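You operate a simulated robot arm through the tools that you are given. There is no shell and no other tool. Be economical: measure what you need, move in short steps, check, and stop when the job is done.

Carry out the task below with a simulated two-armed robot. There is one attempt and no reset: what you move stays moved.

TASK
On the wash worktop top, fold the polishing cloth in half and then in half again.
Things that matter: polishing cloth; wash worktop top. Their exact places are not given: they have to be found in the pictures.

Only the result counts: the job must be done as asked and must still hold three seconds after the hand-in. Knocking over, shifting, dropping, spilling or breaking anything else fails it. Flat cloth is picked up by pressing the open fingertips on it (5 to 10 N) and closing them slowly along it; thin cloth reads only 2 to 8 mm in the jaws.

THE ROBOT
Two 7-joint arms with two-finger parallel grippers on one trunk, on a base that drives. Base frame: it is fixed to the floor where the robot stands at the start and does not move with it; the origin is under the middle of the robot, x ahead of it, y to its left, z up. Lengths are in mm, angles in rad, forces in N, time in s.
The left shoulder is at the start at [70, 163, 1070], the right one opposite. Places, roughly: wash worktop top [600, 200, 800]. Payload 3.43 kg a hand.
The tool frame of a hand sits at the grasp point between the pads (the TCP): z along the fingers, y along the line on which they close. The tips reach 34 mm beyond it. The gripper opens to 128 mm. The fingers are 24 mm wide and 12 mm thick; the gripper's body (48 by 130 mm) begins 96 mm behind the TCP.
Orientation is told as [roll, pitch, yaw] about the base's x, y, z axes, in that order, counted from this pose: with the fingers straight down and closing along the base's y, the tool's x points along the base's -x, its y along +y and its z along -z.

THE INTERFACE
- The arms move only by the tool send_rows. It takes "left_moves", "right_moves" or both (then of equal length, played together; a hand with none holds still); each is a list of rows, each a list of 7 numbers: the shift along the base's x, y, z in m, then the turn, a rotation vector about the base's x, y, z in rad, then the opening, from 0 (shut) to 1 (fully open). In form: [[dx, dy, dz, ax, ay, az, jaw], ...]. A call has 1 to 8 rows; each row shifts and turns the commanded pose from where the row before left it. Rows are played at 5 a second. More than 50 mm and 0.15 rad between two rows, or a gripper value outside its range, and nothing of the call is played. Where a pose cannot be reached the arm comes as near as it can. A force on the tool above 40 N (or 10 N above the force at the start of the call, whichever is more), or a blocked arm, ends the call early, and 0.2 s more pass. The fingers move at their own pace (about 153 mm/s each) and stop on an object; they squeeze with about 29 N. The grip force told is the motor's: it shows also when the fingers shut on nothing. Time passes only in rows, and 0.2 s behind the last, so rows that do not move let the fingers close. It gives the time, the measured TCP pose, the force on the tool (base axes), the opening and the grip force at its end, in the units of the frame above (readings bear some noise), with the torque about the TCP (base axes, N m) and any sound that the robot's microphone picked up.
- Cameras (640 x 400 px; columns grow to the right, rows downward): "scene" is now at [127.9, -18.8, 1295.2]; the picture's right is [-0.23, -0.97, 0.00], its down [-0.66, 0.15, -0.74] and it looks along [0.72, -0.17, -0.67] (base axes); focal length 249 px, centre (320, 200). "left" rides on the left gripper at [76, 11, -160] in its tool frame; the picture's right is [-0.15, 0.99, 0.00], its down [-0.88, -0.13, -0.46] and it looks along [-0.45, -0.07, 0.89] (tool axes); focal length 234 px, centre (320, 200). "right" rides on the right gripper at [76, -11, -160] in its tool frame; the picture's right is [0.15, 0.99, 0.00], its down [-0.88, 0.13, -0.46] and it looks along [-0.45, 0.07, 0.89] (tool axes); focal length 234 px, centre (320, 200).
- camera(camera): a new picture of that camera. It takes no simulated time.
- lift_body(by): slides the trunk up (or, below 0, down) by that many mm; the arms and the scene camera ride with it, the base frame stays. It gives what a move gives, with no picture.
- roll_base(legs): drives the robot by 1 to 6 legs, each [ahead, left, turn to the left] in mm, mm and rad, along the robot's own axes; the way and the turn of a leg run together, so that a leg with both is an arc; at most 1500 mm and 3.142 rad a leg. The arms and the cameras ride along, it lands a little off, and it stops where it bumps. It gives what a move gives.
- head_to(pan, tilt): turns the head with the scene camera to pan (to the left, within 1.501 rad either way) and tilt (down, from -0.506 to 1.204), counted from straight ahead of the robot. It gives what a move gives.
- measure_at(camera, pixels): for up to 12 pixels [column, row] of the newest picture of that camera ("zoom" is the newest enlarged one), the place [x, y, z] in the base frame of the surface seen there, good to about 2 mm, but the place of the scene camera against the robot may be out by one fixed shift of up to 12 mm in any direction. It takes no simulated time.
- enlarge(camera, box): a new picture of the part [left, top, right, bottom] of that camera's present view, enlarged. It takes no simulated time.
- sign_off(): hands the job in; it is judged then, once.

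Go step by step. Measure first, check grasps and placings, and put right what went wrong. The budget is 80 turns and 78 pictures, counting those below and the enlarged ones. Unless the task says otherwise, let go and move clear before handing in, and close with one line.

The tools are called after ">>>" as name(argument=value, ...) on one line, values as JSON. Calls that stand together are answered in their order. send_rows: Moves the arms, as the interface text tells. Its arguments: {"type":"object","properties":{"left_moves":{"type":"array"},"right_moves":{"type":"array"}},"required":[]} The other tools are called the same way: lift_body (by) slides the trunk up or down; roll_base (legs) drives the base; head_to (pan, tilt) turns the head that bears the scene camera; camera (camera) takes a picture; measure_at (camera, pixels) gives the place of the surface under pixels of a picture; enlarge (camera, box) takes an enlarged picture of a part of a camera's view; sign_off () hands the job in.

At the start:

```text
time: 0.0
left_eef_pos: [595.8, 85.7, 1007.7]
left_ee_rot: [0.001, 0.0, 0.0]
left_wrist_force: [0.2, -0.6, 0.9]
left_wrist_torque: [-0.02, 0.03, -0.01]
left_grip_width: 128.1
left_finger_force: 0.1
right_eef_pos: [568.1, -335.0, 1012.4]
right_ee_rot: [0.0, -0.001, -0.001]
right_wrist_force: [-0.2, 0.5, -0.1]
right_wrist_torque: [0.0, 0.0, 0.03]
right_grip_width: 127.8
right_finger_force: 0.0
trunk travel left (down, up): [-550.0, 390.0]
robot x, y, heading: [-0.2, 1.4, -0.0]
head pan, tilt: [-0.23, 0.738]
```

scene: 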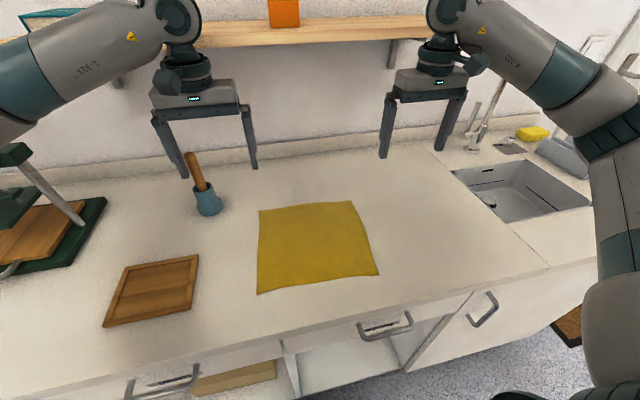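
right: 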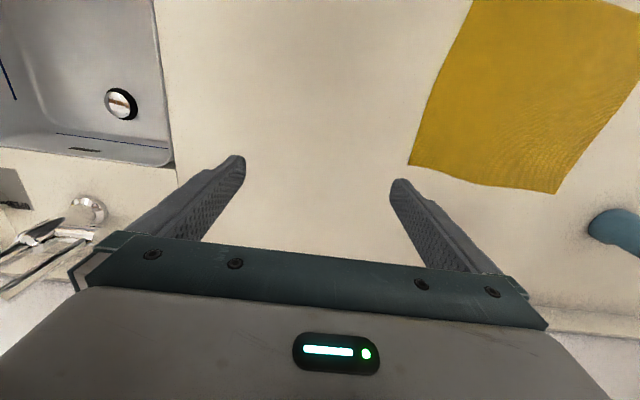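
left: 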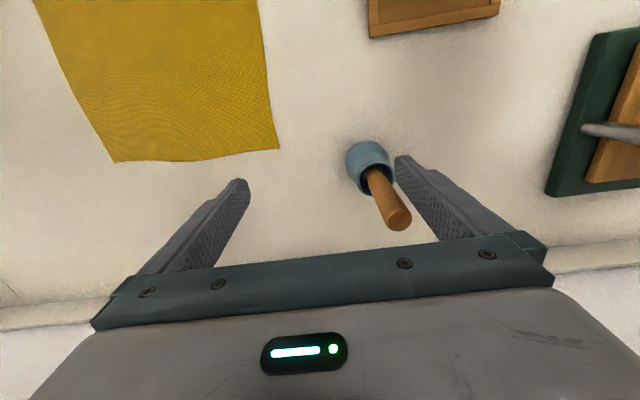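

The yellow cloth is seen in the scene picture with corners near (259,211), (351,201), (378,274), (257,294). I measure these corners and the surrounding table.

>>> measure_at(camera="scene", pixels=[[260, 212], [350, 202], [376, 273], [258, 293], [315, 245], [305, 207], [365, 237], [320, 283], [258, 252], [220, 260], [420, 240], [208, 205]])

>>> measure_at(camera="left", pixels=[[115, 160], [277, 147], [200, 100], [300, 120]])

>>> measure_at(camera="right", pixels=[[410, 163], [555, 192], [500, 100], [300, 120]])

```text
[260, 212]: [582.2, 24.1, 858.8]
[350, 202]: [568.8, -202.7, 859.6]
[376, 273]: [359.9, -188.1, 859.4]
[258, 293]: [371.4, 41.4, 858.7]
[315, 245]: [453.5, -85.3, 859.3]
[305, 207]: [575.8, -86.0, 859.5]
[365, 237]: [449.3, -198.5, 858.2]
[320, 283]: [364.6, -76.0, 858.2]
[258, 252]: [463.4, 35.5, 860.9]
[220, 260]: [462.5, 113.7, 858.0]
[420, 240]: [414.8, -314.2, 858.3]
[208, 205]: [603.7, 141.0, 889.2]
```

```text
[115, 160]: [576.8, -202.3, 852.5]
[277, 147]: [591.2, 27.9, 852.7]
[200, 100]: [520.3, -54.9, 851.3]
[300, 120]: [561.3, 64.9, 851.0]
```

```text
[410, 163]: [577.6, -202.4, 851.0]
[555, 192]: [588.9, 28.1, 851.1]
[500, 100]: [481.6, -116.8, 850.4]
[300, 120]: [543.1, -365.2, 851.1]
```

The wrist cameras give the true corners: A (590,28), B (577,-202), C (368,-187) and D (380,43). The table is at z≈851 and the scene camera is offset by about (-8,-2,+8). I back the base up so both the near and far edges are in comfortable reach.

>>> roll_base(legs=[[-130, -80, 0]])

>>> head_to(pan=0.0, tilt=0.75)

>>> camera(camera="scene")

```text
time: 1.4
left_eef_pos: [466.3, 4.3, 1010.2]
left_ee_rot: [-0.001, 0.001, -0.001]
left_wrist_force: [-0.7, -0.2, -0.3]
left_wrist_torque: [0.0, -0.03, -0.01]
left_grip_width: 128.2
left_finger_force: 0.1
right_eef_pos: [436.9, -415.9, 1012.0]
right_ee_rot: [-0.002, 0.001, -0.002]
right_wrist_force: [-0.2, -0.7, 0.7]
right_wrist_torque: [0.03, 0.0, 0.01]
right_grip_width: 128.0
right_finger_force: 0.0
trunk travel left (down, up): [-550.0, 390.0]
robot x, y, heading: [-131.1, -79.7, -0.01]
head pan, tilt: [-0.23, 0.738]
```

```text
time: 2.1
left_eef_pos: [467.2, 4.6, 1008.9]
left_ee_rot: [0.0, 0.0, -0.002]
left_wrist_force: [0.2, 0.5, 0.5]
left_wrist_torque: [0.02, 0.0, -0.01]
left_grip_width: 128.3
left_finger_force: 0.1
right_eef_pos: [437.4, -414.9, 1013.4]
right_ee_rot: [0.0, 0.0, -0.002]
right_wrist_force: [-0.1, -0.5, 2.1]
right_wrist_torque: [0.0, 0.03, -0.03]
right_grip_width: 127.9
right_finger_force: 0.0
trunk travel left (down, up): [-550.0, 390.0]
robot x, y, heading: [-125.5, -79.6, -0.0]
head pan, tilt: [0.0, 0.75]
```

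```text
74 pictures are left
```

scene: 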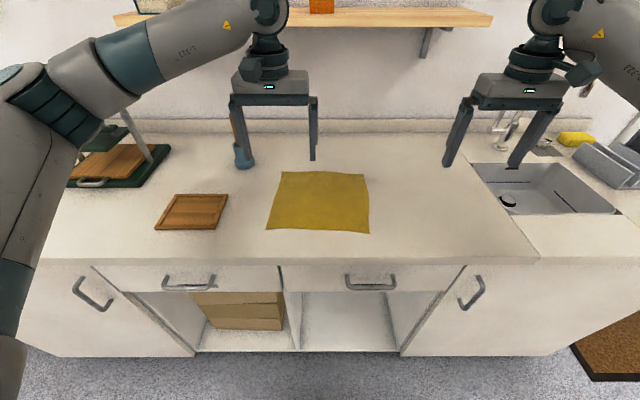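

The cloth hasn't moved, and both arms are now in range. I bring both hands above the far corners with the jaws narrowed to about 30 mm.

>>> send_rows(left_moves=[[0.0167, -0.0012, -0.0134, 0, 0, 0, 0.235], [0.0167, -0.0012, -0.0134, 0, 0, 0, 0.235], [0.0167, -0.0012, -0.0134, 0, 0, 0, 0.235], [0.0167, -0.0012, -0.0134, 0, 0, 0, 0.235], [0.0167, -0.0012, -0.0134, 0, 0, 0, 0.235], [0.0167, -0.0012, -0.0134, 0, 0, 0, 0.235], [0.0167, -0.0012, -0.0134, 0, 0, 0, 0.235], [0, 0, 0, 0, 0, 0, 0.235]], right_moves=[[0.0197, 0.0353, -0.014, 0, 0, 0, 0.235], [0.0197, 0.0353, -0.014, 0, 0, 0, 0.235], [0.0197, 0.0353, -0.014, 0, 0, 0, 0.235], [0.0197, 0.0353, -0.014, 0, 0, 0, 0.235], [0.0197, 0.0353, -0.014, 0, 0, 0, 0.235], [0.0197, 0.0353, -0.014, 0, 0, 0, 0.235], [0.0197, 0.0353, -0.014, 0, 0, 0, 0.235], [0, 0, 0, 0, 0, 0, 0.235]])

>>> camera(camera="left")

>>> camera(camera="right")

```text
time: 3.9
left_eef_pos: [581.4, -4.3, 915.7]
left_ee_rot: [-0.001, -0.002, -0.003]
left_wrist_force: [0.0, -0.7, 0.4]
left_wrist_torque: [0.01, -0.03, 0.0]
left_grip_width: 29.9
left_finger_force: 0.0
right_eef_pos: [574.5, -169.2, 914.5]
right_ee_rot: [0.0, 0.0, -0.004]
right_wrist_force: [-0.7, -0.6, 0.4]
right_wrist_torque: [0.02, -0.03, 0.0]
right_grip_width: 30.1
right_finger_force: 0.0
trunk travel left (down, up): [-550.0, 390.0]
robot x, y, heading: [-129.6, -79.2, -0.003]
head pan, tilt: [0.0, 0.75]
```

```text
73 pictures are left
```

left: 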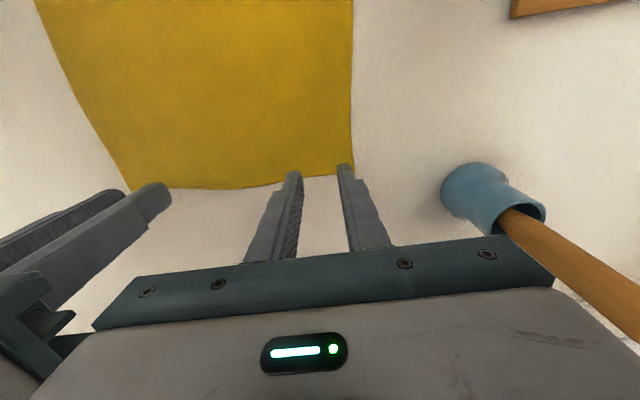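

```text
72 pictures are left
```

right: 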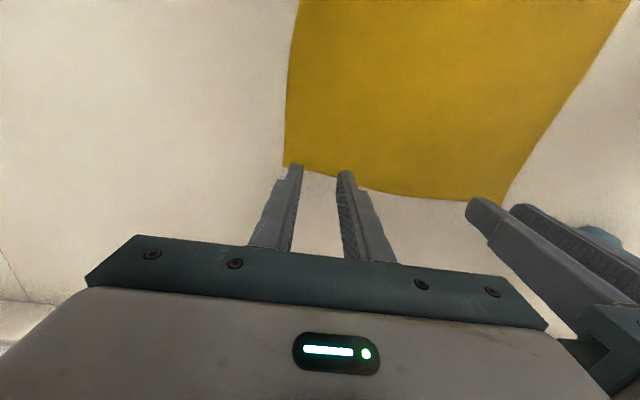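

The fingers hover at the far edge. I check the corners in both wrist pictures before descending.

>>> measure_at(camera="left", pixels=[[128, 187], [200, 187], [260, 185], [318, 175], [350, 165]])

>>> measure_at(camera="right", pixels=[[286, 162], [320, 173], [370, 187], [430, 197], [500, 201]])

```text
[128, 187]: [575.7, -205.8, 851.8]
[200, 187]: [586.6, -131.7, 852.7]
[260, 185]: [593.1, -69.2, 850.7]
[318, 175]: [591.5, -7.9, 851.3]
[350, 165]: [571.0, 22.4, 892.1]
```

```text
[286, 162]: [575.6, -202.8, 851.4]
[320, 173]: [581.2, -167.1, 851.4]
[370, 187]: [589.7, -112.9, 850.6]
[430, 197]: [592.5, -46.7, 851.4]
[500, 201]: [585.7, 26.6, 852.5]
```

The edge lies at x≈591 on the left and x≈581 on the right, so the placing is good. I descend to near contact.

>>> send_rows(left_moves=[[0.004, 0, -0.012, 0, 0, 0, 0.235], [0, 0, -0.012, 0, 0, 0, 0.235], [0, 0, -0.004, 0, 0, 0, 0.235], [0, 0, 0, 0, 0, 0, 0.235]], right_moves=[[0.003, 0, -0.012, 0, 0, 0, 0.235], [0, 0, -0.012, 0, 0, 0, 0.235], [0, 0, -0.003, 0, 0, 0, 0.235], [0, 0, 0, 0, 0, 0, 0.235]])

```text
time: 4.9
left_eef_pos: [585.9, -5.1, 887.0]
left_ee_rot: [-0.002, 0.002, -0.002]
left_wrist_force: [0.2, 0.9, -0.5]
left_wrist_torque: [-0.01, 0.01, -0.01]
left_grip_width: 30.0
left_finger_force: 0.1
right_eef_pos: [578.6, -169.4, 887.7]
right_ee_rot: [-0.001, 0.001, -0.003]
right_wrist_force: [1.2, 0.1, -0.1]
right_wrist_torque: [-0.02, 0.02, -0.03]
right_grip_width: 29.9
right_finger_force: 0.1
trunk travel left (down, up): [-550.0, 390.0]
robot x, y, heading: [-130.3, -78.2, -0.005]
head pan, tilt: [0.0, 0.75]
```

No contact yet, so I keep going down in small steps.

>>> send_rows(left_moves=[[0, 0, -0.0015, 0, 0, 0, 0.235], [0, 0, -0.001, 0, 0, 0, 0.235], [0, 0, 0, 0, 0, 0, 0.235]], right_moves=[[0, 0, -0.0015, 0, 0, 0, 0.235], [0, 0, -0.001, 0, 0, 0, 0.235], [0, 0, 0, 0, 0, 0, 0.235]])

```text
time: 5.7
left_eef_pos: [585.6, -3.5, 885.6]
left_ee_rot: [-0.001, 0.001, -0.001]
left_wrist_force: [-0.7, -0.4, 2.3]
left_wrist_torque: [-0.04, -0.01, 0.0]
left_grip_width: 30.2
left_finger_force: 0.0
right_eef_pos: [578.0, -168.4, 885.4]
right_ee_rot: [-0.001, -0.003, 0.0]
right_wrist_force: [1.3, 1.1, 2.4]
right_wrist_torque: [0.03, -0.01, 0.02]
right_grip_width: 30.2
right_finger_force: 0.0
trunk travel left (down, up): [-550.0, 390.0]
robot x, y, heading: [-125.5, -80.8, 0.0]
head pan, tilt: [0.0, 0.75]
```

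Light contact reads 2.3 N on each hand, so I press a little more.

>>> send_rows(left_moves=[[0, 0, -0.001, 0, 0, 0, 0.235], [0, 0, 0, 0, 0, 0, 0.235]], right_moves=[[0, 0, -0.001, 0, 0, 0, 0.235], [0, 0, 0, 0, 0, 0, 0.235]])

```text
time: 6.3
left_eef_pos: [586.0, -4.0, 885.7]
left_ee_rot: [-0.001, -0.002, -0.001]
left_wrist_force: [-0.3, -1.6, 6.9]
left_wrist_torque: [-0.03, -0.03, -0.02]
left_grip_width: 30.2
left_finger_force: 0.1
right_eef_pos: [578.6, -168.2, 884.3]
right_ee_rot: [0.0, -0.002, -0.001]
right_wrist_force: [0.9, 0.5, 6.5]
right_wrist_torque: [-0.04, -0.01, -0.02]
right_grip_width: 30.1
right_finger_force: 0.0
trunk travel left (down, up): [-550.0, 390.0]
robot x, y, heading: [-124.0, -79.5, 0.001]
head pan, tilt: [0.0, 0.75]
```

The press is about 7 N on both hands, so I close slowly.

>>> send_rows(left_moves=[[0, 0, 0, 0, 0, 0, 0.19], [0, 0, 0, 0, 0, 0, 0.15], [0, 0, 0, 0, 0, 0, 0.11], [0, 0, 0, 0, 0, 0, 0.07], [0, 0, 0, 0, 0, 0, 0.03], [0, 0, 0, 0, 0, 0, 0], [0, 0, 0, 0, 0, 0, 0]], right_moves=[[0, 0, 0, 0, 0, 0, 0.19], [0, 0, 0, 0, 0, 0, 0.15], [0, 0, 0, 0, 0, 0, 0.11], [0, 0, 0, 0, 0, 0, 0.07], [0, 0, 0, 0, 0, 0, 0.03], [0, 0, 0, 0, 0, 0, 0], [0, 0, 0, 0, 0, 0, 0]])

>>> camera(camera="left")

>>> camera(camera="right")

```text
time: 7.9
left_eef_pos: [585.5, -5.4, 886.8]
left_ee_rot: [0.001, 0.0, 0.0]
left_wrist_force: [-0.6, -4.4, 9.9]
left_wrist_torque: [-0.17, 0.07, 0.02]
left_grip_width: 1.2
left_finger_force: 29.0
right_eef_pos: [577.5, -168.6, 885.3]
right_ee_rot: [-0.001, -0.001, -0.001]
right_wrist_force: [0.5, 5.4, 6.8]
right_wrist_torque: [0.19, 0.04, -0.01]
right_grip_width: 1.8
right_finger_force: 28.7
trunk travel left (down, up): [-550.0, 390.0]
robot x, y, heading: [-127.6, -78.5, -0.004]
head pan, tilt: [0.0, 0.75]
```

```text
71 pictures are left
```

left: 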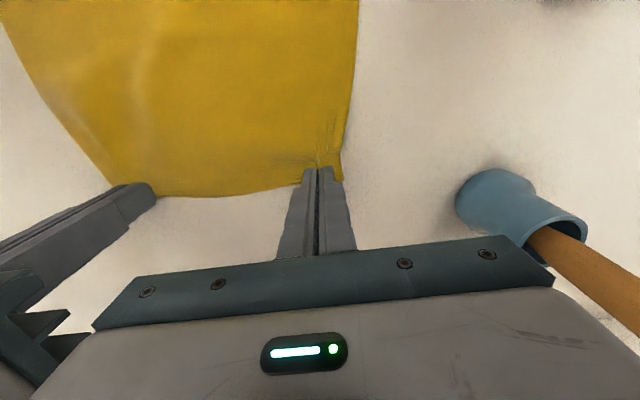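

```text
70 pictures are left
```

right: 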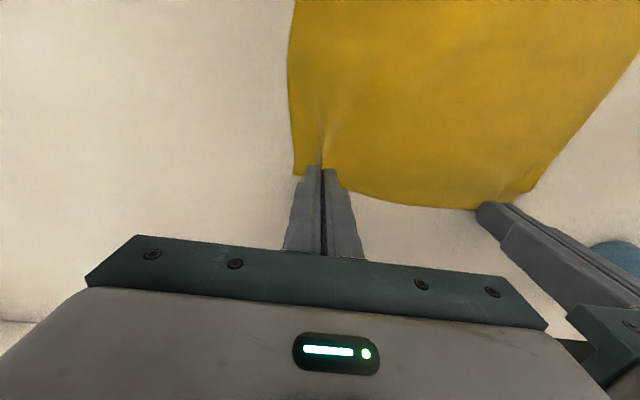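

A small ridge shows at both jaws. I lift 40 mm and look.

>>> send_rows(left_moves=[[0, 0, 0.01, 0, 0, 0, 0], [-0.003, 0, 0.015, 0, 0, 0, 0], [-0.003, 0, 0.015, 0, 0, 0, 0]], right_moves=[[0, 0, 0.01, 0, 0, 0, 0], [-0.003, 0, 0.015, 0, 0, 0, 0], [-0.003, 0, 0.015, 0, 0, 0, 0]])

>>> camera(camera="left")

>>> camera(camera="right")

>>> camera(camera="scene")

```text
time: 8.7
left_eef_pos: [580.3, -2.5, 923.5]
left_ee_rot: [-0.001, -0.001, -0.003]
left_wrist_force: [0.4, -3.3, 0.1]
left_wrist_torque: [-0.11, 0.01, -0.01]
left_grip_width: 0.9
left_finger_force: 28.6
right_eef_pos: [573.7, -167.2, 923.4]
right_ee_rot: [0.0, 0.0, -0.002]
right_wrist_force: [-0.3, 3.2, -0.4]
right_wrist_torque: [0.18, 0.0, 0.02]
right_grip_width: 1.6
right_finger_force: 29.0
trunk travel left (down, up): [-550.0, 390.0]
robot x, y, heading: [-130.1, -79.1, 0.005]
head pan, tilt: [0.0, 0.75]
```

```text
69 pictures are left
```

left: 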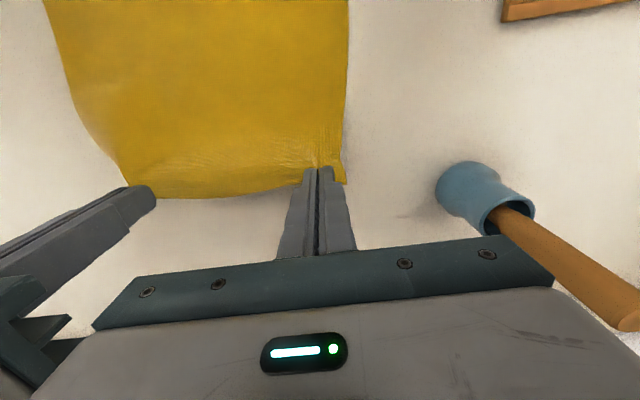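

```text
68 pictures are left
```

right: 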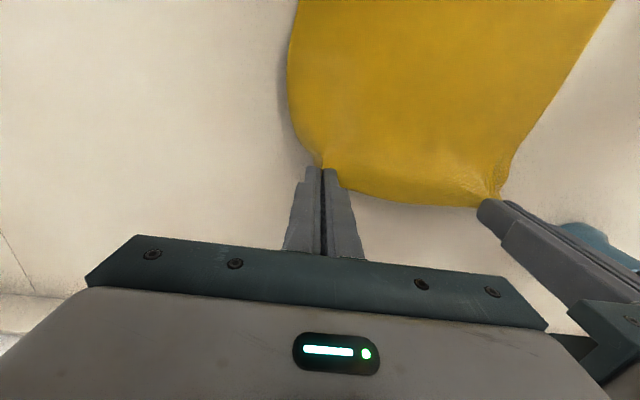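

```text
67 pictures are left
```

scene: 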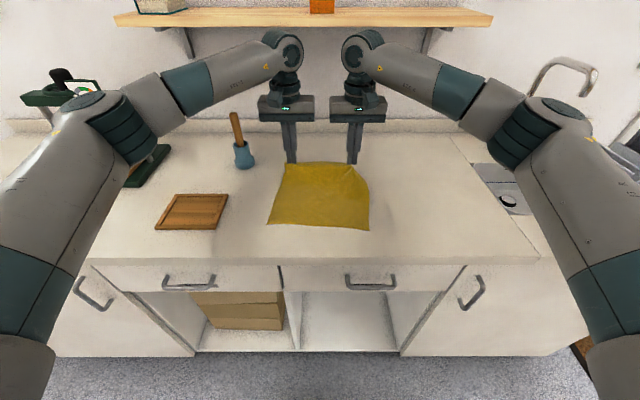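

Both corners are held. I carry the edge over in an arc toward the robot, tilting the fingers forward so the edge turns over.

>>> send_rows(left_moves=[[-0.0284, 0, 0.0363, 0, -0.1, 0, 0], [-0.033, 0, 0.0245, 0, -0.1, 0, 0], [-0.038, 0, 0.009, 0, -0.1, 0, 0], [-0.038, 0, -0.006, 0, -0.1, 0, 0], [-0.033, 0, -0.0185, 0, -0.1, 0, 0], [-0.026, 0, -0.022, 0, -0.1, 0, 0], [0, 0, 0, 0, 0, 0, 0]], right_moves=[[-0.0284, 0, 0.0363, 0, -0.1, 0, 0], [-0.033, 0, 0.0245, 0, -0.1, 0, 0], [-0.038, 0, 0.009, 0, -0.1, 0, 0], [-0.038, 0, -0.006, 0, -0.1, 0, 0], [-0.033, 0, -0.0185, 0, -0.1, 0, 0], [-0.026, 0, -0.022, 0, -0.1, 0, 0], [0, 0, 0, 0, 0, 0, 0]])

>>> camera(camera="scene")

>>> camera(camera="left")

>>> camera(camera="right")

```text
time: 10.3
left_eef_pos: [383.9, -3.5, 948.7]
left_ee_rot: [0.0, -0.602, -0.002]
left_wrist_force: [0.4, -8.2, 0.0]
left_wrist_torque: [-0.25, 0.04, -0.15]
left_grip_width: 0.9
left_finger_force: 29.1
right_eef_pos: [376.9, -170.1, 947.7]
right_ee_rot: [0.002, -0.601, -0.002]
right_wrist_force: [0.4, 8.1, -0.7]
right_wrist_torque: [0.21, -0.03, 0.18]
right_grip_width: 1.4
right_finger_force: 29.1
trunk travel left (down, up): [-550.0, 390.0]
robot x, y, heading: [-129.2, -80.3, 0.002]
head pan, tilt: [0.0, 0.75]
```

```text
66 pictures are left
```

scene: 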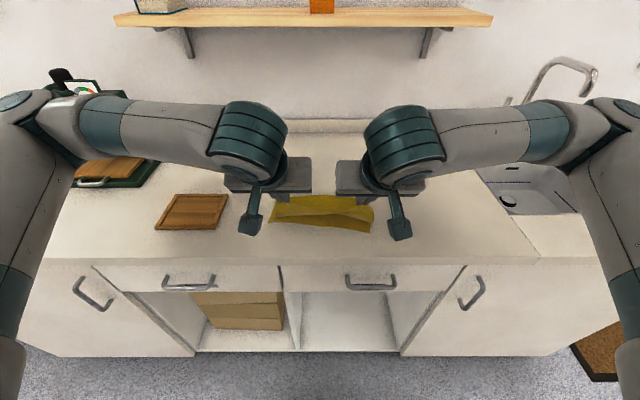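

```text
65 pictures are left
```

left: 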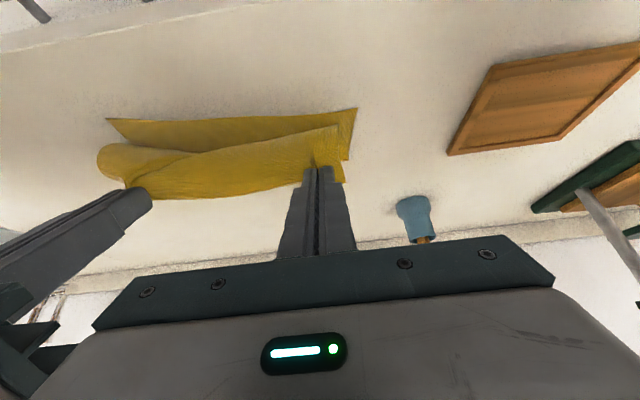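

```text
64 pictures are left
```

right: 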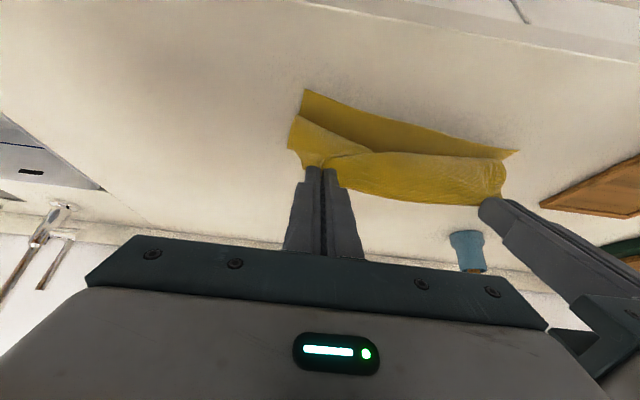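

The cloth is folding nicely and both corners are held. The cloth pulls sideways with about 8 N, so I ease the hands together slightly as I lower. First I measure where the near edge lies now.

>>> measure_at(camera="left", pixels=[[108, 120], [200, 120], [355, 110], [280, 115]])

>>> measure_at(camera="right", pixels=[[306, 91], [400, 121], [515, 152]])

```text
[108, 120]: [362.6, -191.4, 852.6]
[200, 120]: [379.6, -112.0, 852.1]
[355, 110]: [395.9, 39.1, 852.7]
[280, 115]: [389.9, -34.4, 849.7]
```

```text
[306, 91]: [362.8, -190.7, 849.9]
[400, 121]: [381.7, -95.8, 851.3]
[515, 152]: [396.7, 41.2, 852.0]
```

The near edge turned slightly: it is at x≈392 by the left hand and x≈368 by the right. I lower each held corner to match it.

>>> send_rows(left_moves=[[-0.008, -0.001, -0.02, 0, -0.07, 0, 0], [-0.008, -0.002, -0.022, 0, -0.07, 0, 0], [-0.002, -0.001, -0.012, 0, -0.06, 0, 0], [0.004, 0, -0.006, 0, 0, 0, 0], [0.003, 0, -0.003, 0, 0, 0, 0]], right_moves=[[-0.013, 0.001, -0.02, 0, -0.07, 0, 0], [-0.013, 0.002, -0.022, 0, -0.07, 0, 0], [-0.008, 0.001, -0.012, 0, -0.06, 0, 0], [0.004, 0, -0.006, 0, 0, 0, 0], [0.003, 0, -0.002, 0, 0, 0, 0]])

>>> camera(camera="left")

>>> camera(camera="right")

>>> enlarge(camera="scene", box=[220, 150, 420, 275])

```text
time: 11.5
left_eef_pos: [378.9, -9.9, 883.3]
left_ee_rot: [0.0, -0.801, -0.003]
left_wrist_force: [-0.2, 0.1, 0.9]
left_wrist_torque: [0.03, -0.05, -0.02]
left_grip_width: 1.0
left_finger_force: 28.8
left hand out of reach, approached as far as the arm can: row 3
right_eef_pos: [375.7, -146.6, 886.3]
right_ee_rot: [0.004, -0.801, -0.005]
right_wrist_force: [-0.6, 0.0, 3.5]
right_wrist_torque: [0.0, -0.03, 0.0]
right_grip_width: 1.7
right_finger_force: 28.8
right hand out of reach, approached as far as the arm can: row 2, 3
trunk travel left (down, up): [-550.0, 390.0]
robot x, y, heading: [-128.8, -78.0, -0.002]
head pan, tilt: [0.0, 0.75]
```

```text
63 pictures are left
```

left: 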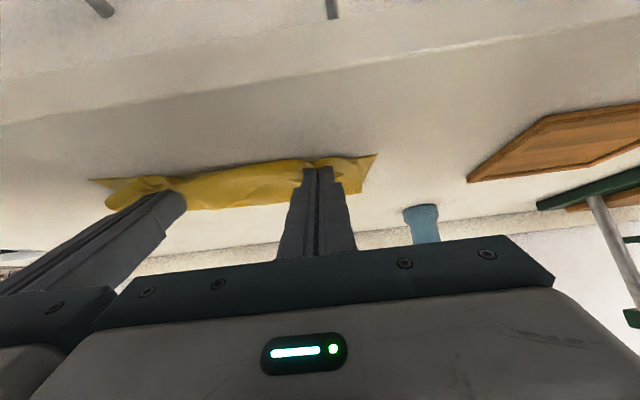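

```text
62 pictures are left
```

right: 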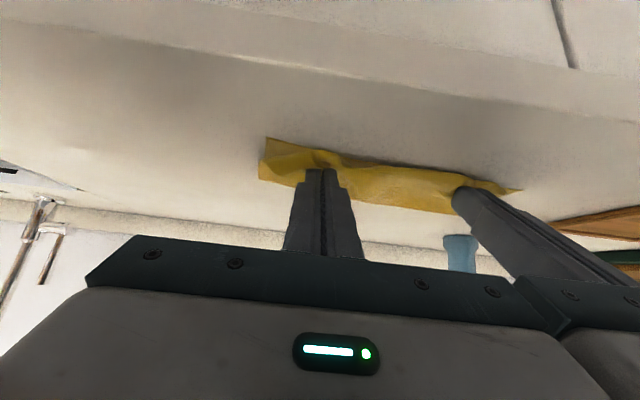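

```text
3.20 times, centred on (320, 212) of scene
```

zoom: 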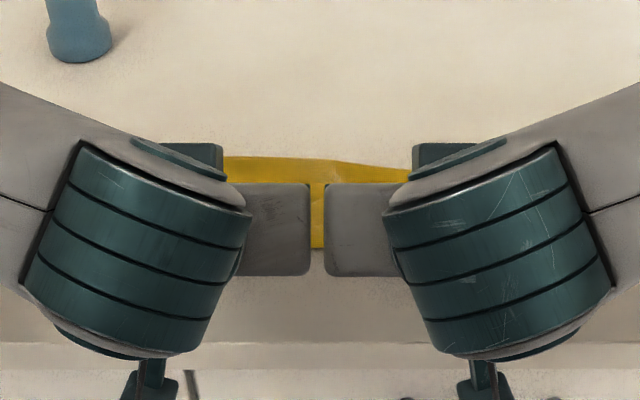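

The right hand hit its reach limit and drifted inward, to y=-147. I lift slightly, reduce the tilt, and put the right corner back where it belongs.

>>> send_rows(left_moves=[[0.002, 0.001, 0.012, 0, 0.1, 0, 0], [0.001, 0.001, 0.006, 0, 0.1, 0, 0], [0, 0.001, 0.0, 0, 0.1, 0, 0], [-0.001, 0, -0.005, 0, 0, 0, 0], [0, 0, -0.004, 0, 0, 0, 0]], right_moves=[[0.002, -0.006, 0.012, 0, 0.1, 0, 0], [-0.006, -0.006, 0.006, 0, 0.1, 0, 0], [-0.008, -0.006, 0.0, 0, 0.1, 0, 0], [-0.008, 0, -0.007, 0, 0, 0, 0], [0, 0, -0.005, 0, 0, 0, 0]])

>>> camera(camera="left")

>>> camera(camera="right")

```text
time: 12.7
left_eef_pos: [379.1, -8.5, 892.7]
left_ee_rot: [0.0, -0.498, -0.002]
left_wrist_force: [-0.1, -0.3, -0.3]
left_wrist_torque: [-0.01, 0.03, -0.01]
left_grip_width: 0.9
left_finger_force: 28.7
right_eef_pos: [357.0, -164.4, 892.3]
right_ee_rot: [0.001, -0.498, -0.003]
right_wrist_force: [-0.5, -0.1, 0.7]
right_wrist_torque: [-0.02, 0.01, -0.03]
right_grip_width: 1.7
right_finger_force: 29.1
trunk travel left (down, up): [-550.0, 390.0]
robot x, y, heading: [-128.5, -77.5, -0.004]
head pan, tilt: [0.0, 0.75]
```

```text
60 pictures are left
```

left: 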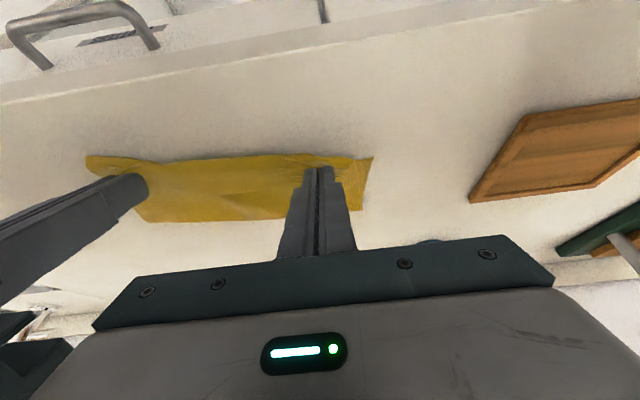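

```text
59 pictures are left
```

right: 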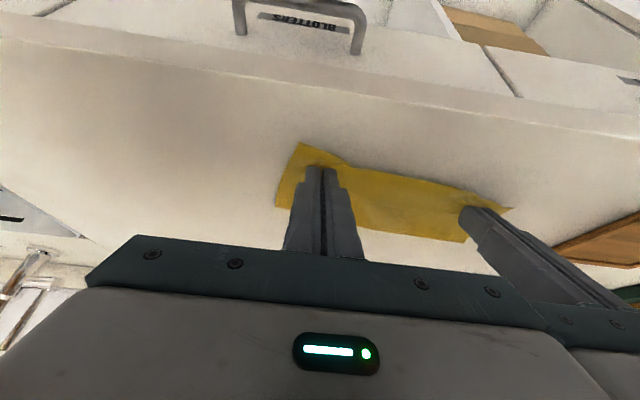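

The top layer lies well over the bottom one. I lower a little, open, and withdraw along the fingers.

>>> send_rows(left_moves=[[0, 0, -0.006, 0, 0, 0, 0], [0, 0, 0, 0, 0, 0, 0.1], [0, 0, 0, 0, 0, 0, 0.15], [-0.002, 0, 0.005, 0, 0, 0, 0.15], [-0.005, 0, 0.015, 0, 0, 0, 0.15], [-0.005, 0, 0.03, 0, 0.1, 0, 0.15], [0, 0, 0.04, 0, 0.1, 0, 0.15], [0, 0, 0.04, 0, 0.1, 0, 0.15]], right_moves=[[0, 0, -0.006, 0, 0, 0, 0], [0, 0, 0, 0, 0, 0, 0.1], [0, 0, 0, 0, 0, 0, 0.15], [-0.002, 0, 0.005, 0, 0, 0, 0.15], [-0.002, 0, 0.015, 0, 0, 0, 0.15], [0, 0, 0.03, 0, 0.1, 0, 0.15], [0, 0, 0.04, 0, 0.1, 0, 0.15], [0, 0, 0.04, 0, 0.1, 0, 0.15]])

>>> camera(camera="left")

>>> camera(camera="right")

```text
time: 14.5
left_eef_pos: [368.4, -8.3, 1017.3]
left_ee_rot: [0.001, -0.199, -0.002]
left_wrist_force: [0.7, 0.5, -0.2]
left_wrist_torque: [0.0, -0.03, 0.01]
left_grip_width: 19.5
left_finger_force: 0.0
right_eef_pos: [354.5, -166.2, 1014.9]
right_ee_rot: [-0.001, -0.197, 0.0]
right_wrist_force: [-0.3, 0.4, 0.0]
right_wrist_torque: [0.0, 0.0, -0.01]
right_grip_width: 19.3
right_finger_force: 0.0
trunk travel left (down, up): [-550.0, 390.0]
robot x, y, heading: [-126.9, -79.5, 0.004]
head pan, tilt: [0.0, 0.75]
```

```text
58 pictures are left
```

left: 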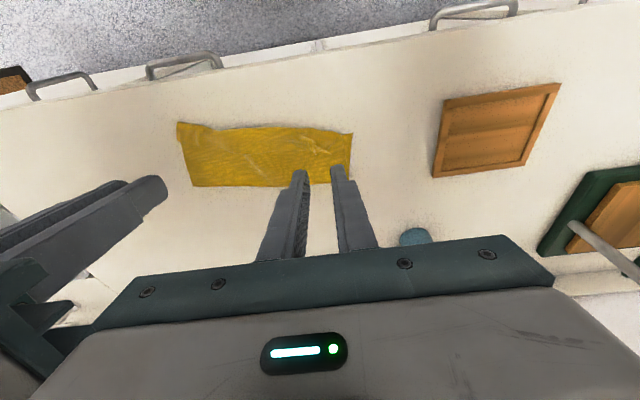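

```text
57 pictures are left
```

right: 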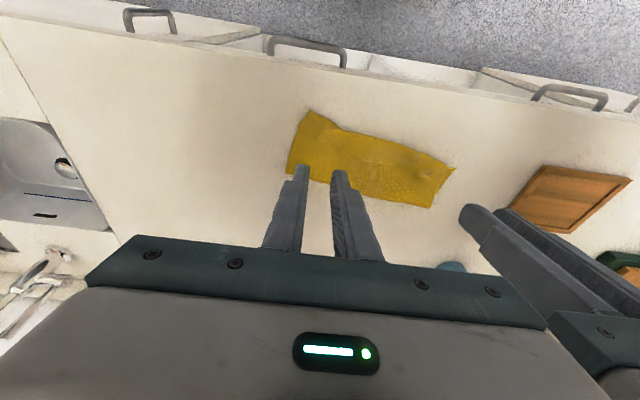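

The first fold lies neatly, with corners near (178,123), (352,133), (345,183) and (190,185) in the left picture. I move the hands aside for a clear look.

>>> send_rows(left_moves=[[0, 0.04, 0.01, 0, 0.1, 0, 0.3], [0, 0.04, 0.01, 0, 0.1, 0, 0.3], [0, 0.04, 0, 0, 0, 0, 0.3], [0, 0.03, 0, 0, 0, 0, 0.3]], right_moves=[[0.01, -0.04, 0.01, 0, 0.1, 0, 0.3], [0.01, -0.04, 0.01, 0, 0.1, 0, 0.3], [0.01, -0.04, 0, 0, 0, 0, 0.3], [0, -0.04, 0, 0, 0, 0, 0.3]])

>>> enlarge(camera="scene", box=[220, 150, 420, 275])

>>> camera(camera="left")

>>> camera(camera="right")

```text
time: 15.5
left_eef_pos: [366.1, 139.8, 1036.8]
left_ee_rot: [-0.002, 0.0, -0.002]
left_wrist_force: [-0.9, -0.3, -0.1]
left_wrist_torque: [-0.02, -0.01, 0.0]
left_grip_width: 38.5
left_finger_force: 0.0
right_eef_pos: [382.2, -328.0, 1035.5]
right_ee_rot: [0.0, 0.0, -0.003]
right_wrist_force: [0.5, 0.1, 0.3]
right_wrist_torque: [0.03, -0.01, 0.01]
right_grip_width: 38.3
right_finger_force: 0.1
trunk travel left (down, up): [-550.0, 390.0]
robot x, y, heading: [-128.2, -80.6, 0.003]
head pan, tilt: [0.0, 0.75]
```

```text
3.20 times, centred on (320, 212) of scene
```

zoom: 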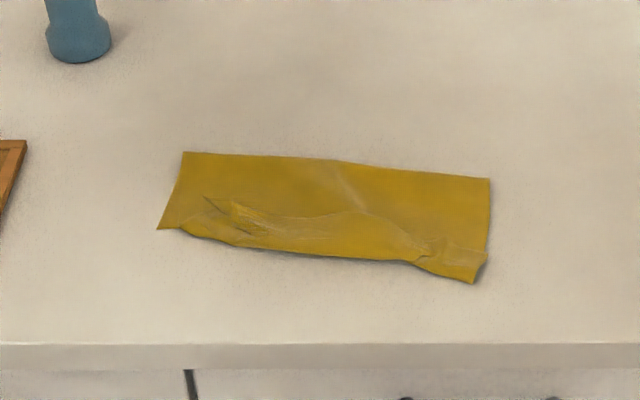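

```text
55 pictures are left
```

left: 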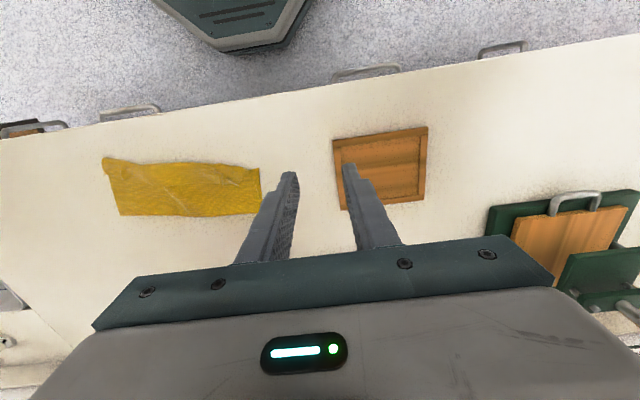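

```text
54 pictures are left
```

right: 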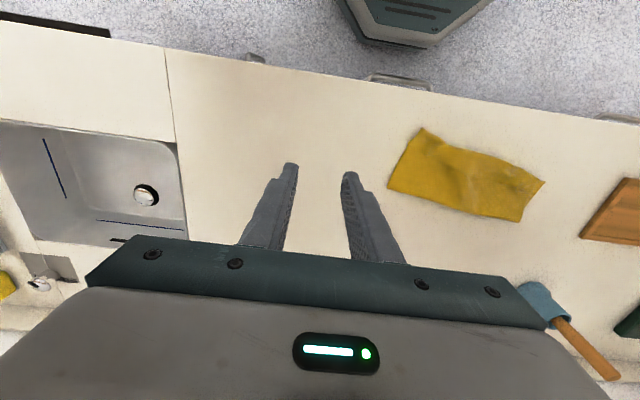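

>>> measure_at(camera="zoom", pixels=[[184, 154], [160, 228], [335, 162], [488, 181], [485, 255], [472, 280], [415, 258], [330, 255], [240, 243], [185, 228], [250, 225]])

>>> measure_at(camera="left", pixels=[[259, 169], [260, 212], [105, 160], [120, 213], [180, 163]])

>>> measure_at(camera="right", pixels=[[423, 130], [389, 188], [543, 183], [518, 220]])

```text
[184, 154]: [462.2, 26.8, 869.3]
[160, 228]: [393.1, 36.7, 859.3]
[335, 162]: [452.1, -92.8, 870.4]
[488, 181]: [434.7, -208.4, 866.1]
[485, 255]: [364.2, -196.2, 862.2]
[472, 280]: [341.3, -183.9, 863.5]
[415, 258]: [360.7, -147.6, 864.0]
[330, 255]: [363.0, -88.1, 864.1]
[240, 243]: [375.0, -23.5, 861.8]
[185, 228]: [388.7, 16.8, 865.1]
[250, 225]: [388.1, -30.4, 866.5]
```

```text
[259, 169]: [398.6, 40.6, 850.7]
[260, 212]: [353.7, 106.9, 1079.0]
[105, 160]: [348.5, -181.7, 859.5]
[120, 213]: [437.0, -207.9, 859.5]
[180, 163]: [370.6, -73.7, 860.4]
```

```text
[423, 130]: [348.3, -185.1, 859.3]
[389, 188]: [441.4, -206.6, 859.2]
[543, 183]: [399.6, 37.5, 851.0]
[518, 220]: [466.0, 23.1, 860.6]
```

The strip measures only about 70–95 mm deep, and the far edge stands 9 mm high where I expected a flat edge about 105 mm away. I look closer for hidden pleats.

>>> enlarge(camera="left", box=[90, 140, 280, 230])

>>> enlarge(camera="right", box=[370, 110, 560, 230])

>>> enlarge(camera="scene", box=[262, 188, 382, 245])

```text
3.37 times, centred on (185, 185) of left
```

zoom: 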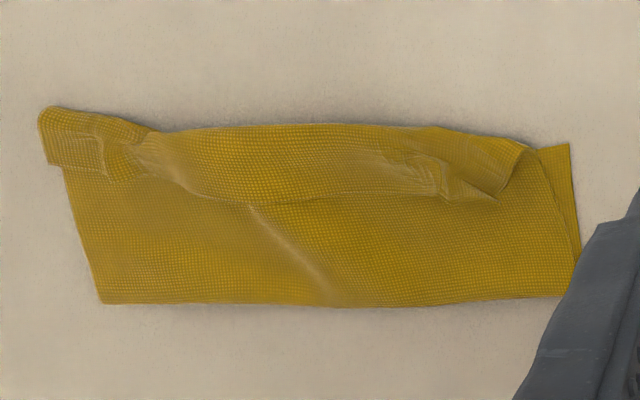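

```text
3.33 times, centred on (465, 170) of right
```

zoom: 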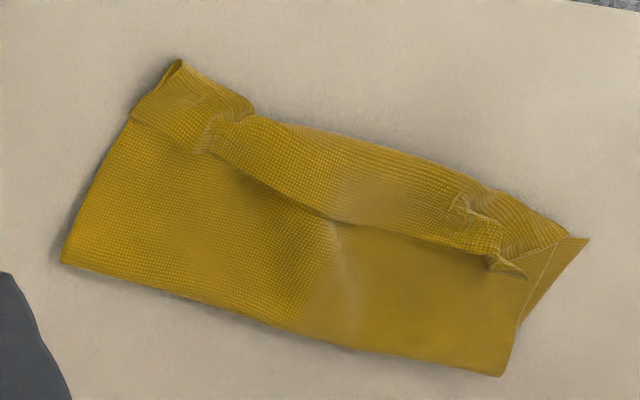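

```text
5.33 times, centred on (322, 216) of scene
```

zoom: 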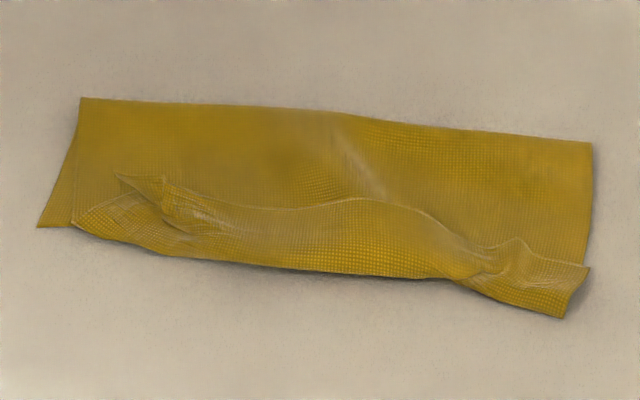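

The top layer's leading edge has flipped back on itself: a flap runs along (130,180)–(585,270) in the enlarged scene. The cure is to unfold it and redo the fold with more room to tilt. I locate the flap's edge first.

>>> measure_at(camera="zoom", pixels=[[125, 180], [168, 190], [200, 200], [260, 207], [360, 200], [420, 215], [480, 245], [520, 243], [585, 270], [560, 315], [330, 270], [90, 225]])

>>> roll_base(legs=[[-120, 0, 0]])

```text
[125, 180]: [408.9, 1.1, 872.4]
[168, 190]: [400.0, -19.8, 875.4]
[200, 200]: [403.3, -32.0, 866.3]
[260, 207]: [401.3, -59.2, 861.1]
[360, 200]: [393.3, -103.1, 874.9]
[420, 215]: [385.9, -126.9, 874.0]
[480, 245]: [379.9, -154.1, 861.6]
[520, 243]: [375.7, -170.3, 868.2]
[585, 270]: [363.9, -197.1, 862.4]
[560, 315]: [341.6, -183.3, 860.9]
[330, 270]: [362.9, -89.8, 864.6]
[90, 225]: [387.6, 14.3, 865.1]
```

```text
time: 16.8
left_eef_pos: [248.5, 141.4, 1036.5]
left_ee_rot: [0.0, 0.0, 0.001]
left_wrist_force: [-1.0, -0.5, -0.7]
left_wrist_torque: [0.02, 0.0, -0.02]
left_grip_width: 38.2
left_finger_force: 0.1
right_eef_pos: [264.1, -326.2, 1036.0]
right_ee_rot: [0.001, 0.001, -0.001]
right_wrist_force: [-0.2, -0.2, 0.2]
right_wrist_torque: [0.0, 0.0, -0.01]
right_grip_width: 38.4
right_finger_force: 0.1
trunk travel left (down, up): [-550.0, 390.0]
robot x, y, heading: [-247.7, -78.4, -0.004]
head pan, tilt: [0.0, 0.75]
```

The base is back at x=-248. I move the hands over the flap's pleats, left at about (404,-16) and right at about (380,-168).

>>> send_rows(left_moves=[[0.026, -0.0262, -0.0177, 0, 0, 0, 0.27], [0.026, -0.0262, -0.0177, 0, 0, 0, 0.27], [0.026, -0.0262, -0.0177, 0, 0, 0, 0.27], [0.026, -0.0262, -0.0177, 0, 0, 0, 0.27], [0.026, -0.0262, -0.0177, 0, 0, 0, 0.27], [0.026, -0.0262, -0.0177, 0, 0, 0, 0.27], [0, 0, 0, 0, 0, 0, 0.27]], right_moves=[[0.0193, 0.0263, -0.0177, 0, 0, 0, 0.27], [0.0193, 0.0263, -0.0177, 0, 0, 0, 0.27], [0.0193, 0.0263, -0.0177, 0, 0, 0, 0.27], [0.0193, 0.0263, -0.0177, 0, 0, 0, 0.27], [0.0193, 0.0263, -0.0177, 0, 0, 0, 0.27], [0.0193, 0.0263, -0.0177, 0, 0, 0, 0.27], [0, 0, 0, 0, 0, 0, 0.27]])

>>> camera(camera="left")

>>> camera(camera="right")

```text
time: 18.4
left_eef_pos: [403.3, -15.1, 931.7]
left_ee_rot: [0.0, 0.0, 0.0]
left_wrist_force: [-0.2, 0.2, 0.4]
left_wrist_torque: [-0.05, -0.04, 0.0]
left_grip_width: 34.5
left_finger_force: 0.1
right_eef_pos: [378.5, -165.6, 929.9]
right_ee_rot: [0.001, 0.0, 0.001]
right_wrist_force: [0.1, 0.4, -0.1]
right_wrist_torque: [0.01, -0.02, -0.02]
right_grip_width: 34.6
right_finger_force: 0.0
trunk travel left (down, up): [-550.0, 390.0]
robot x, y, heading: [-244.6, -78.4, -0.001]
head pan, tilt: [0.0, 0.75]
```

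```text
50 pictures are left
```

left: 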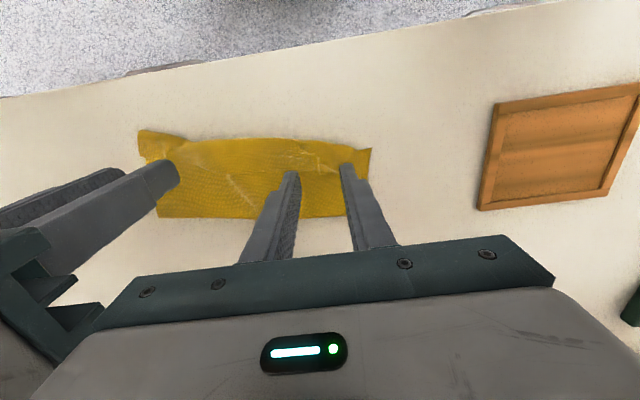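

```text
49 pictures are left
```

right: 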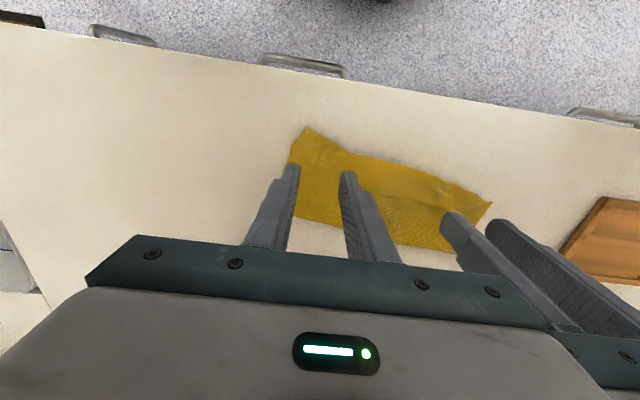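

The fingers straddle the flap. I shift 5 mm toward the robot and descend lightly.

>>> send_rows(left_moves=[[-0.004, 0, -0.015, 0, 0, 0, 0.25], [0, 0, -0.015, 0, 0, 0, 0.25], [0, 0, -0.008, 0, 0, 0, 0.25], [0, 0, 0, 0, 0, 0, 0.25]], right_moves=[[-0.004, 0, -0.015, 0, 0, 0, 0.25], [0, 0, -0.015, 0, 0, 0, 0.25], [0, 0, -0.007, 0, 0, 0, 0.25], [0, 0, 0, 0, 0, 0, 0.25]])

>>> enlarge(camera="left", box=[120, 110, 400, 240])

>>> enlarge(camera="right", box=[230, 110, 510, 240])

```text
time: 19.4
left_eef_pos: [399.8, -16.9, 894.1]
left_ee_rot: [-0.001, 0.0, 0.0]
left_wrist_force: [0.7, 0.2, 0.5]
left_wrist_torque: [-0.01, 0.02, -0.03]
left_grip_width: 32.0
left_finger_force: 0.1
right_eef_pos: [374.5, -167.2, 892.7]
right_ee_rot: [-0.001, 0.001, 0.0]
right_wrist_force: [0.1, 0.4, 0.7]
right_wrist_torque: [-0.03, 0.01, 0.01]
right_grip_width: 32.1
right_finger_force: 0.1
trunk travel left (down, up): [-550.0, 390.0]
robot x, y, heading: [-247.3, -78.4, 0.0]
head pan, tilt: [0.0, 0.75]
```

```text
2.29 times, centred on (260, 175) of left
```

zoom: 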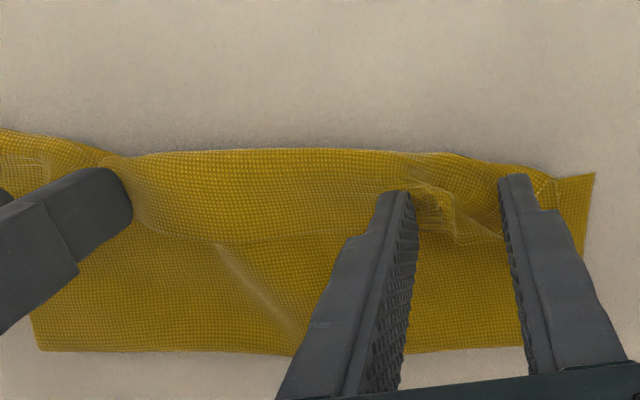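

```text
2.29 times, centred on (370, 175) of right
```

zoom: 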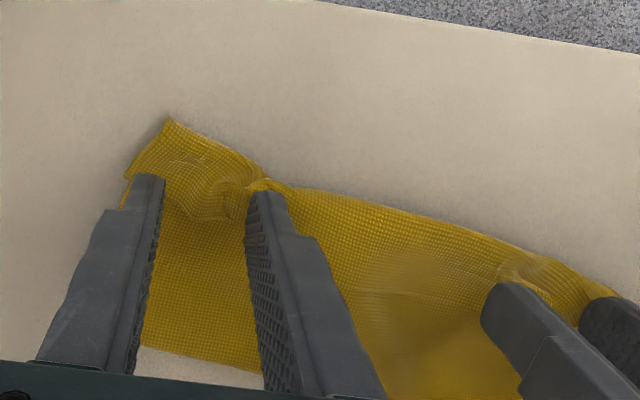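

The left pleat is between the jaws. The right one is close to the inner finger, so I shift the right hand slightly, then press.

>>> send_rows(left_moves=[[-0.003, 0, 0, 0, 0, 0, 0.25], [0, 0, -0.003, 0, 0, 0, 0.25], [0, 0, -0.002, 0, 0, 0, 0.25], [0, 0, 0, 0, 0, 0, 0.25]], right_moves=[[-0.006, 0.006, 0, 0, 0, 0, 0.25], [0, 0, -0.003, 0, 0, 0, 0.25], [0, 0, -0.001, 0, 0, 0, 0.25], [0, 0, 0, 0, 0, 0, 0.25]])

```text
time: 20.4
left_eef_pos: [397.6, -15.4, 889.2]
left_ee_rot: [0.0, 0.001, 0.001]
left_wrist_force: [-0.5, 0.2, 0.5]
left_wrist_torque: [0.01, 0.02, 0.0]
left_grip_width: 32.0
left_finger_force: 0.1
right_eef_pos: [369.4, -160.9, 890.0]
right_ee_rot: [0.0, 0.001, 0.0]
right_wrist_force: [0.8, -0.4, 0.0]
right_wrist_torque: [0.01, -0.02, -0.01]
right_grip_width: 32.1
right_finger_force: 0.0
trunk travel left (down, up): [-550.0, 390.0]
robot x, y, heading: [-247.3, -76.8, -0.002]
head pan, tilt: [0.0, 0.75]
```

Force is near zero and the tips are about 4 mm above the table, within the pleat height. I close here so as not to grab the lower layers.

>>> send_rows(left_moves=[[0, 0, -0.001, 0, 0, 0, 0.18], [0, 0, 0, 0, 0, 0, 0.12], [0, 0, 0, 0, 0, 0, 0.06], [0, 0, 0, 0, 0, 0, 0], [0, 0, 0, 0, 0, 0, 0], [0, 0, 0.015, 0, 0, 0, 0], [0, 0, 0.015, 0, 0, 0, 0]], right_moves=[[0, 0, -0.001, 0, 0, 0, 0.18], [0, 0, 0, 0, 0, 0, 0.12], [0, 0, 0, 0, 0, 0, 0.06], [0, 0, 0, 0, 0, 0, 0], [0, 0, 0, 0, 0, 0, 0], [0, 0, 0.015, 0, 0, 0, 0], [0, 0, 0.015, 0, 0, 0, 0]])

>>> enlarge(camera="left", box=[120, 110, 400, 240])

>>> enlarge(camera="right", box=[230, 110, 510, 240])

```text
time: 22.0
left_eef_pos: [397.5, -16.3, 916.3]
left_ee_rot: [0.0, 0.001, 0.0]
left_wrist_force: [-1.2, -4.7, -0.2]
left_wrist_torque: [-0.15, 0.01, -0.04]
left_grip_width: 2.0
left_finger_force: 28.9
right_eef_pos: [369.7, -161.2, 917.1]
right_ee_rot: [0.002, 0.003, 0.001]
right_wrist_force: [0.5, 6.4, -0.2]
right_wrist_torque: [0.13, -0.07, -0.04]
right_grip_width: 1.7
right_finger_force: 29.2
trunk travel left (down, up): [-550.0, 390.0]
robot x, y, heading: [-246.8, -79.4, 0.002]
head pan, tilt: [0.0, 0.75]
```

```text
2.29 times, centred on (260, 175) of left
```

zoom: 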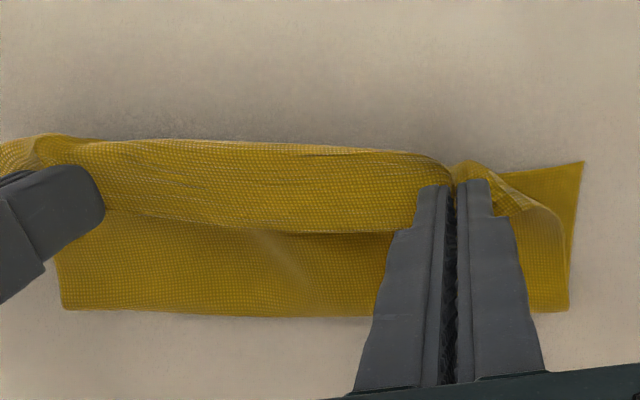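

```text
2.29 times, centred on (370, 175) of right
```

zoom: 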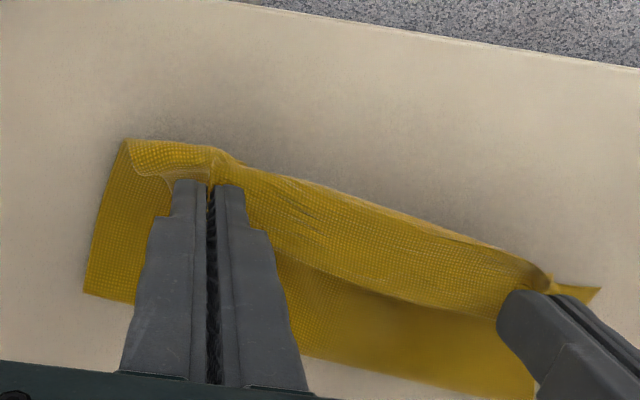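

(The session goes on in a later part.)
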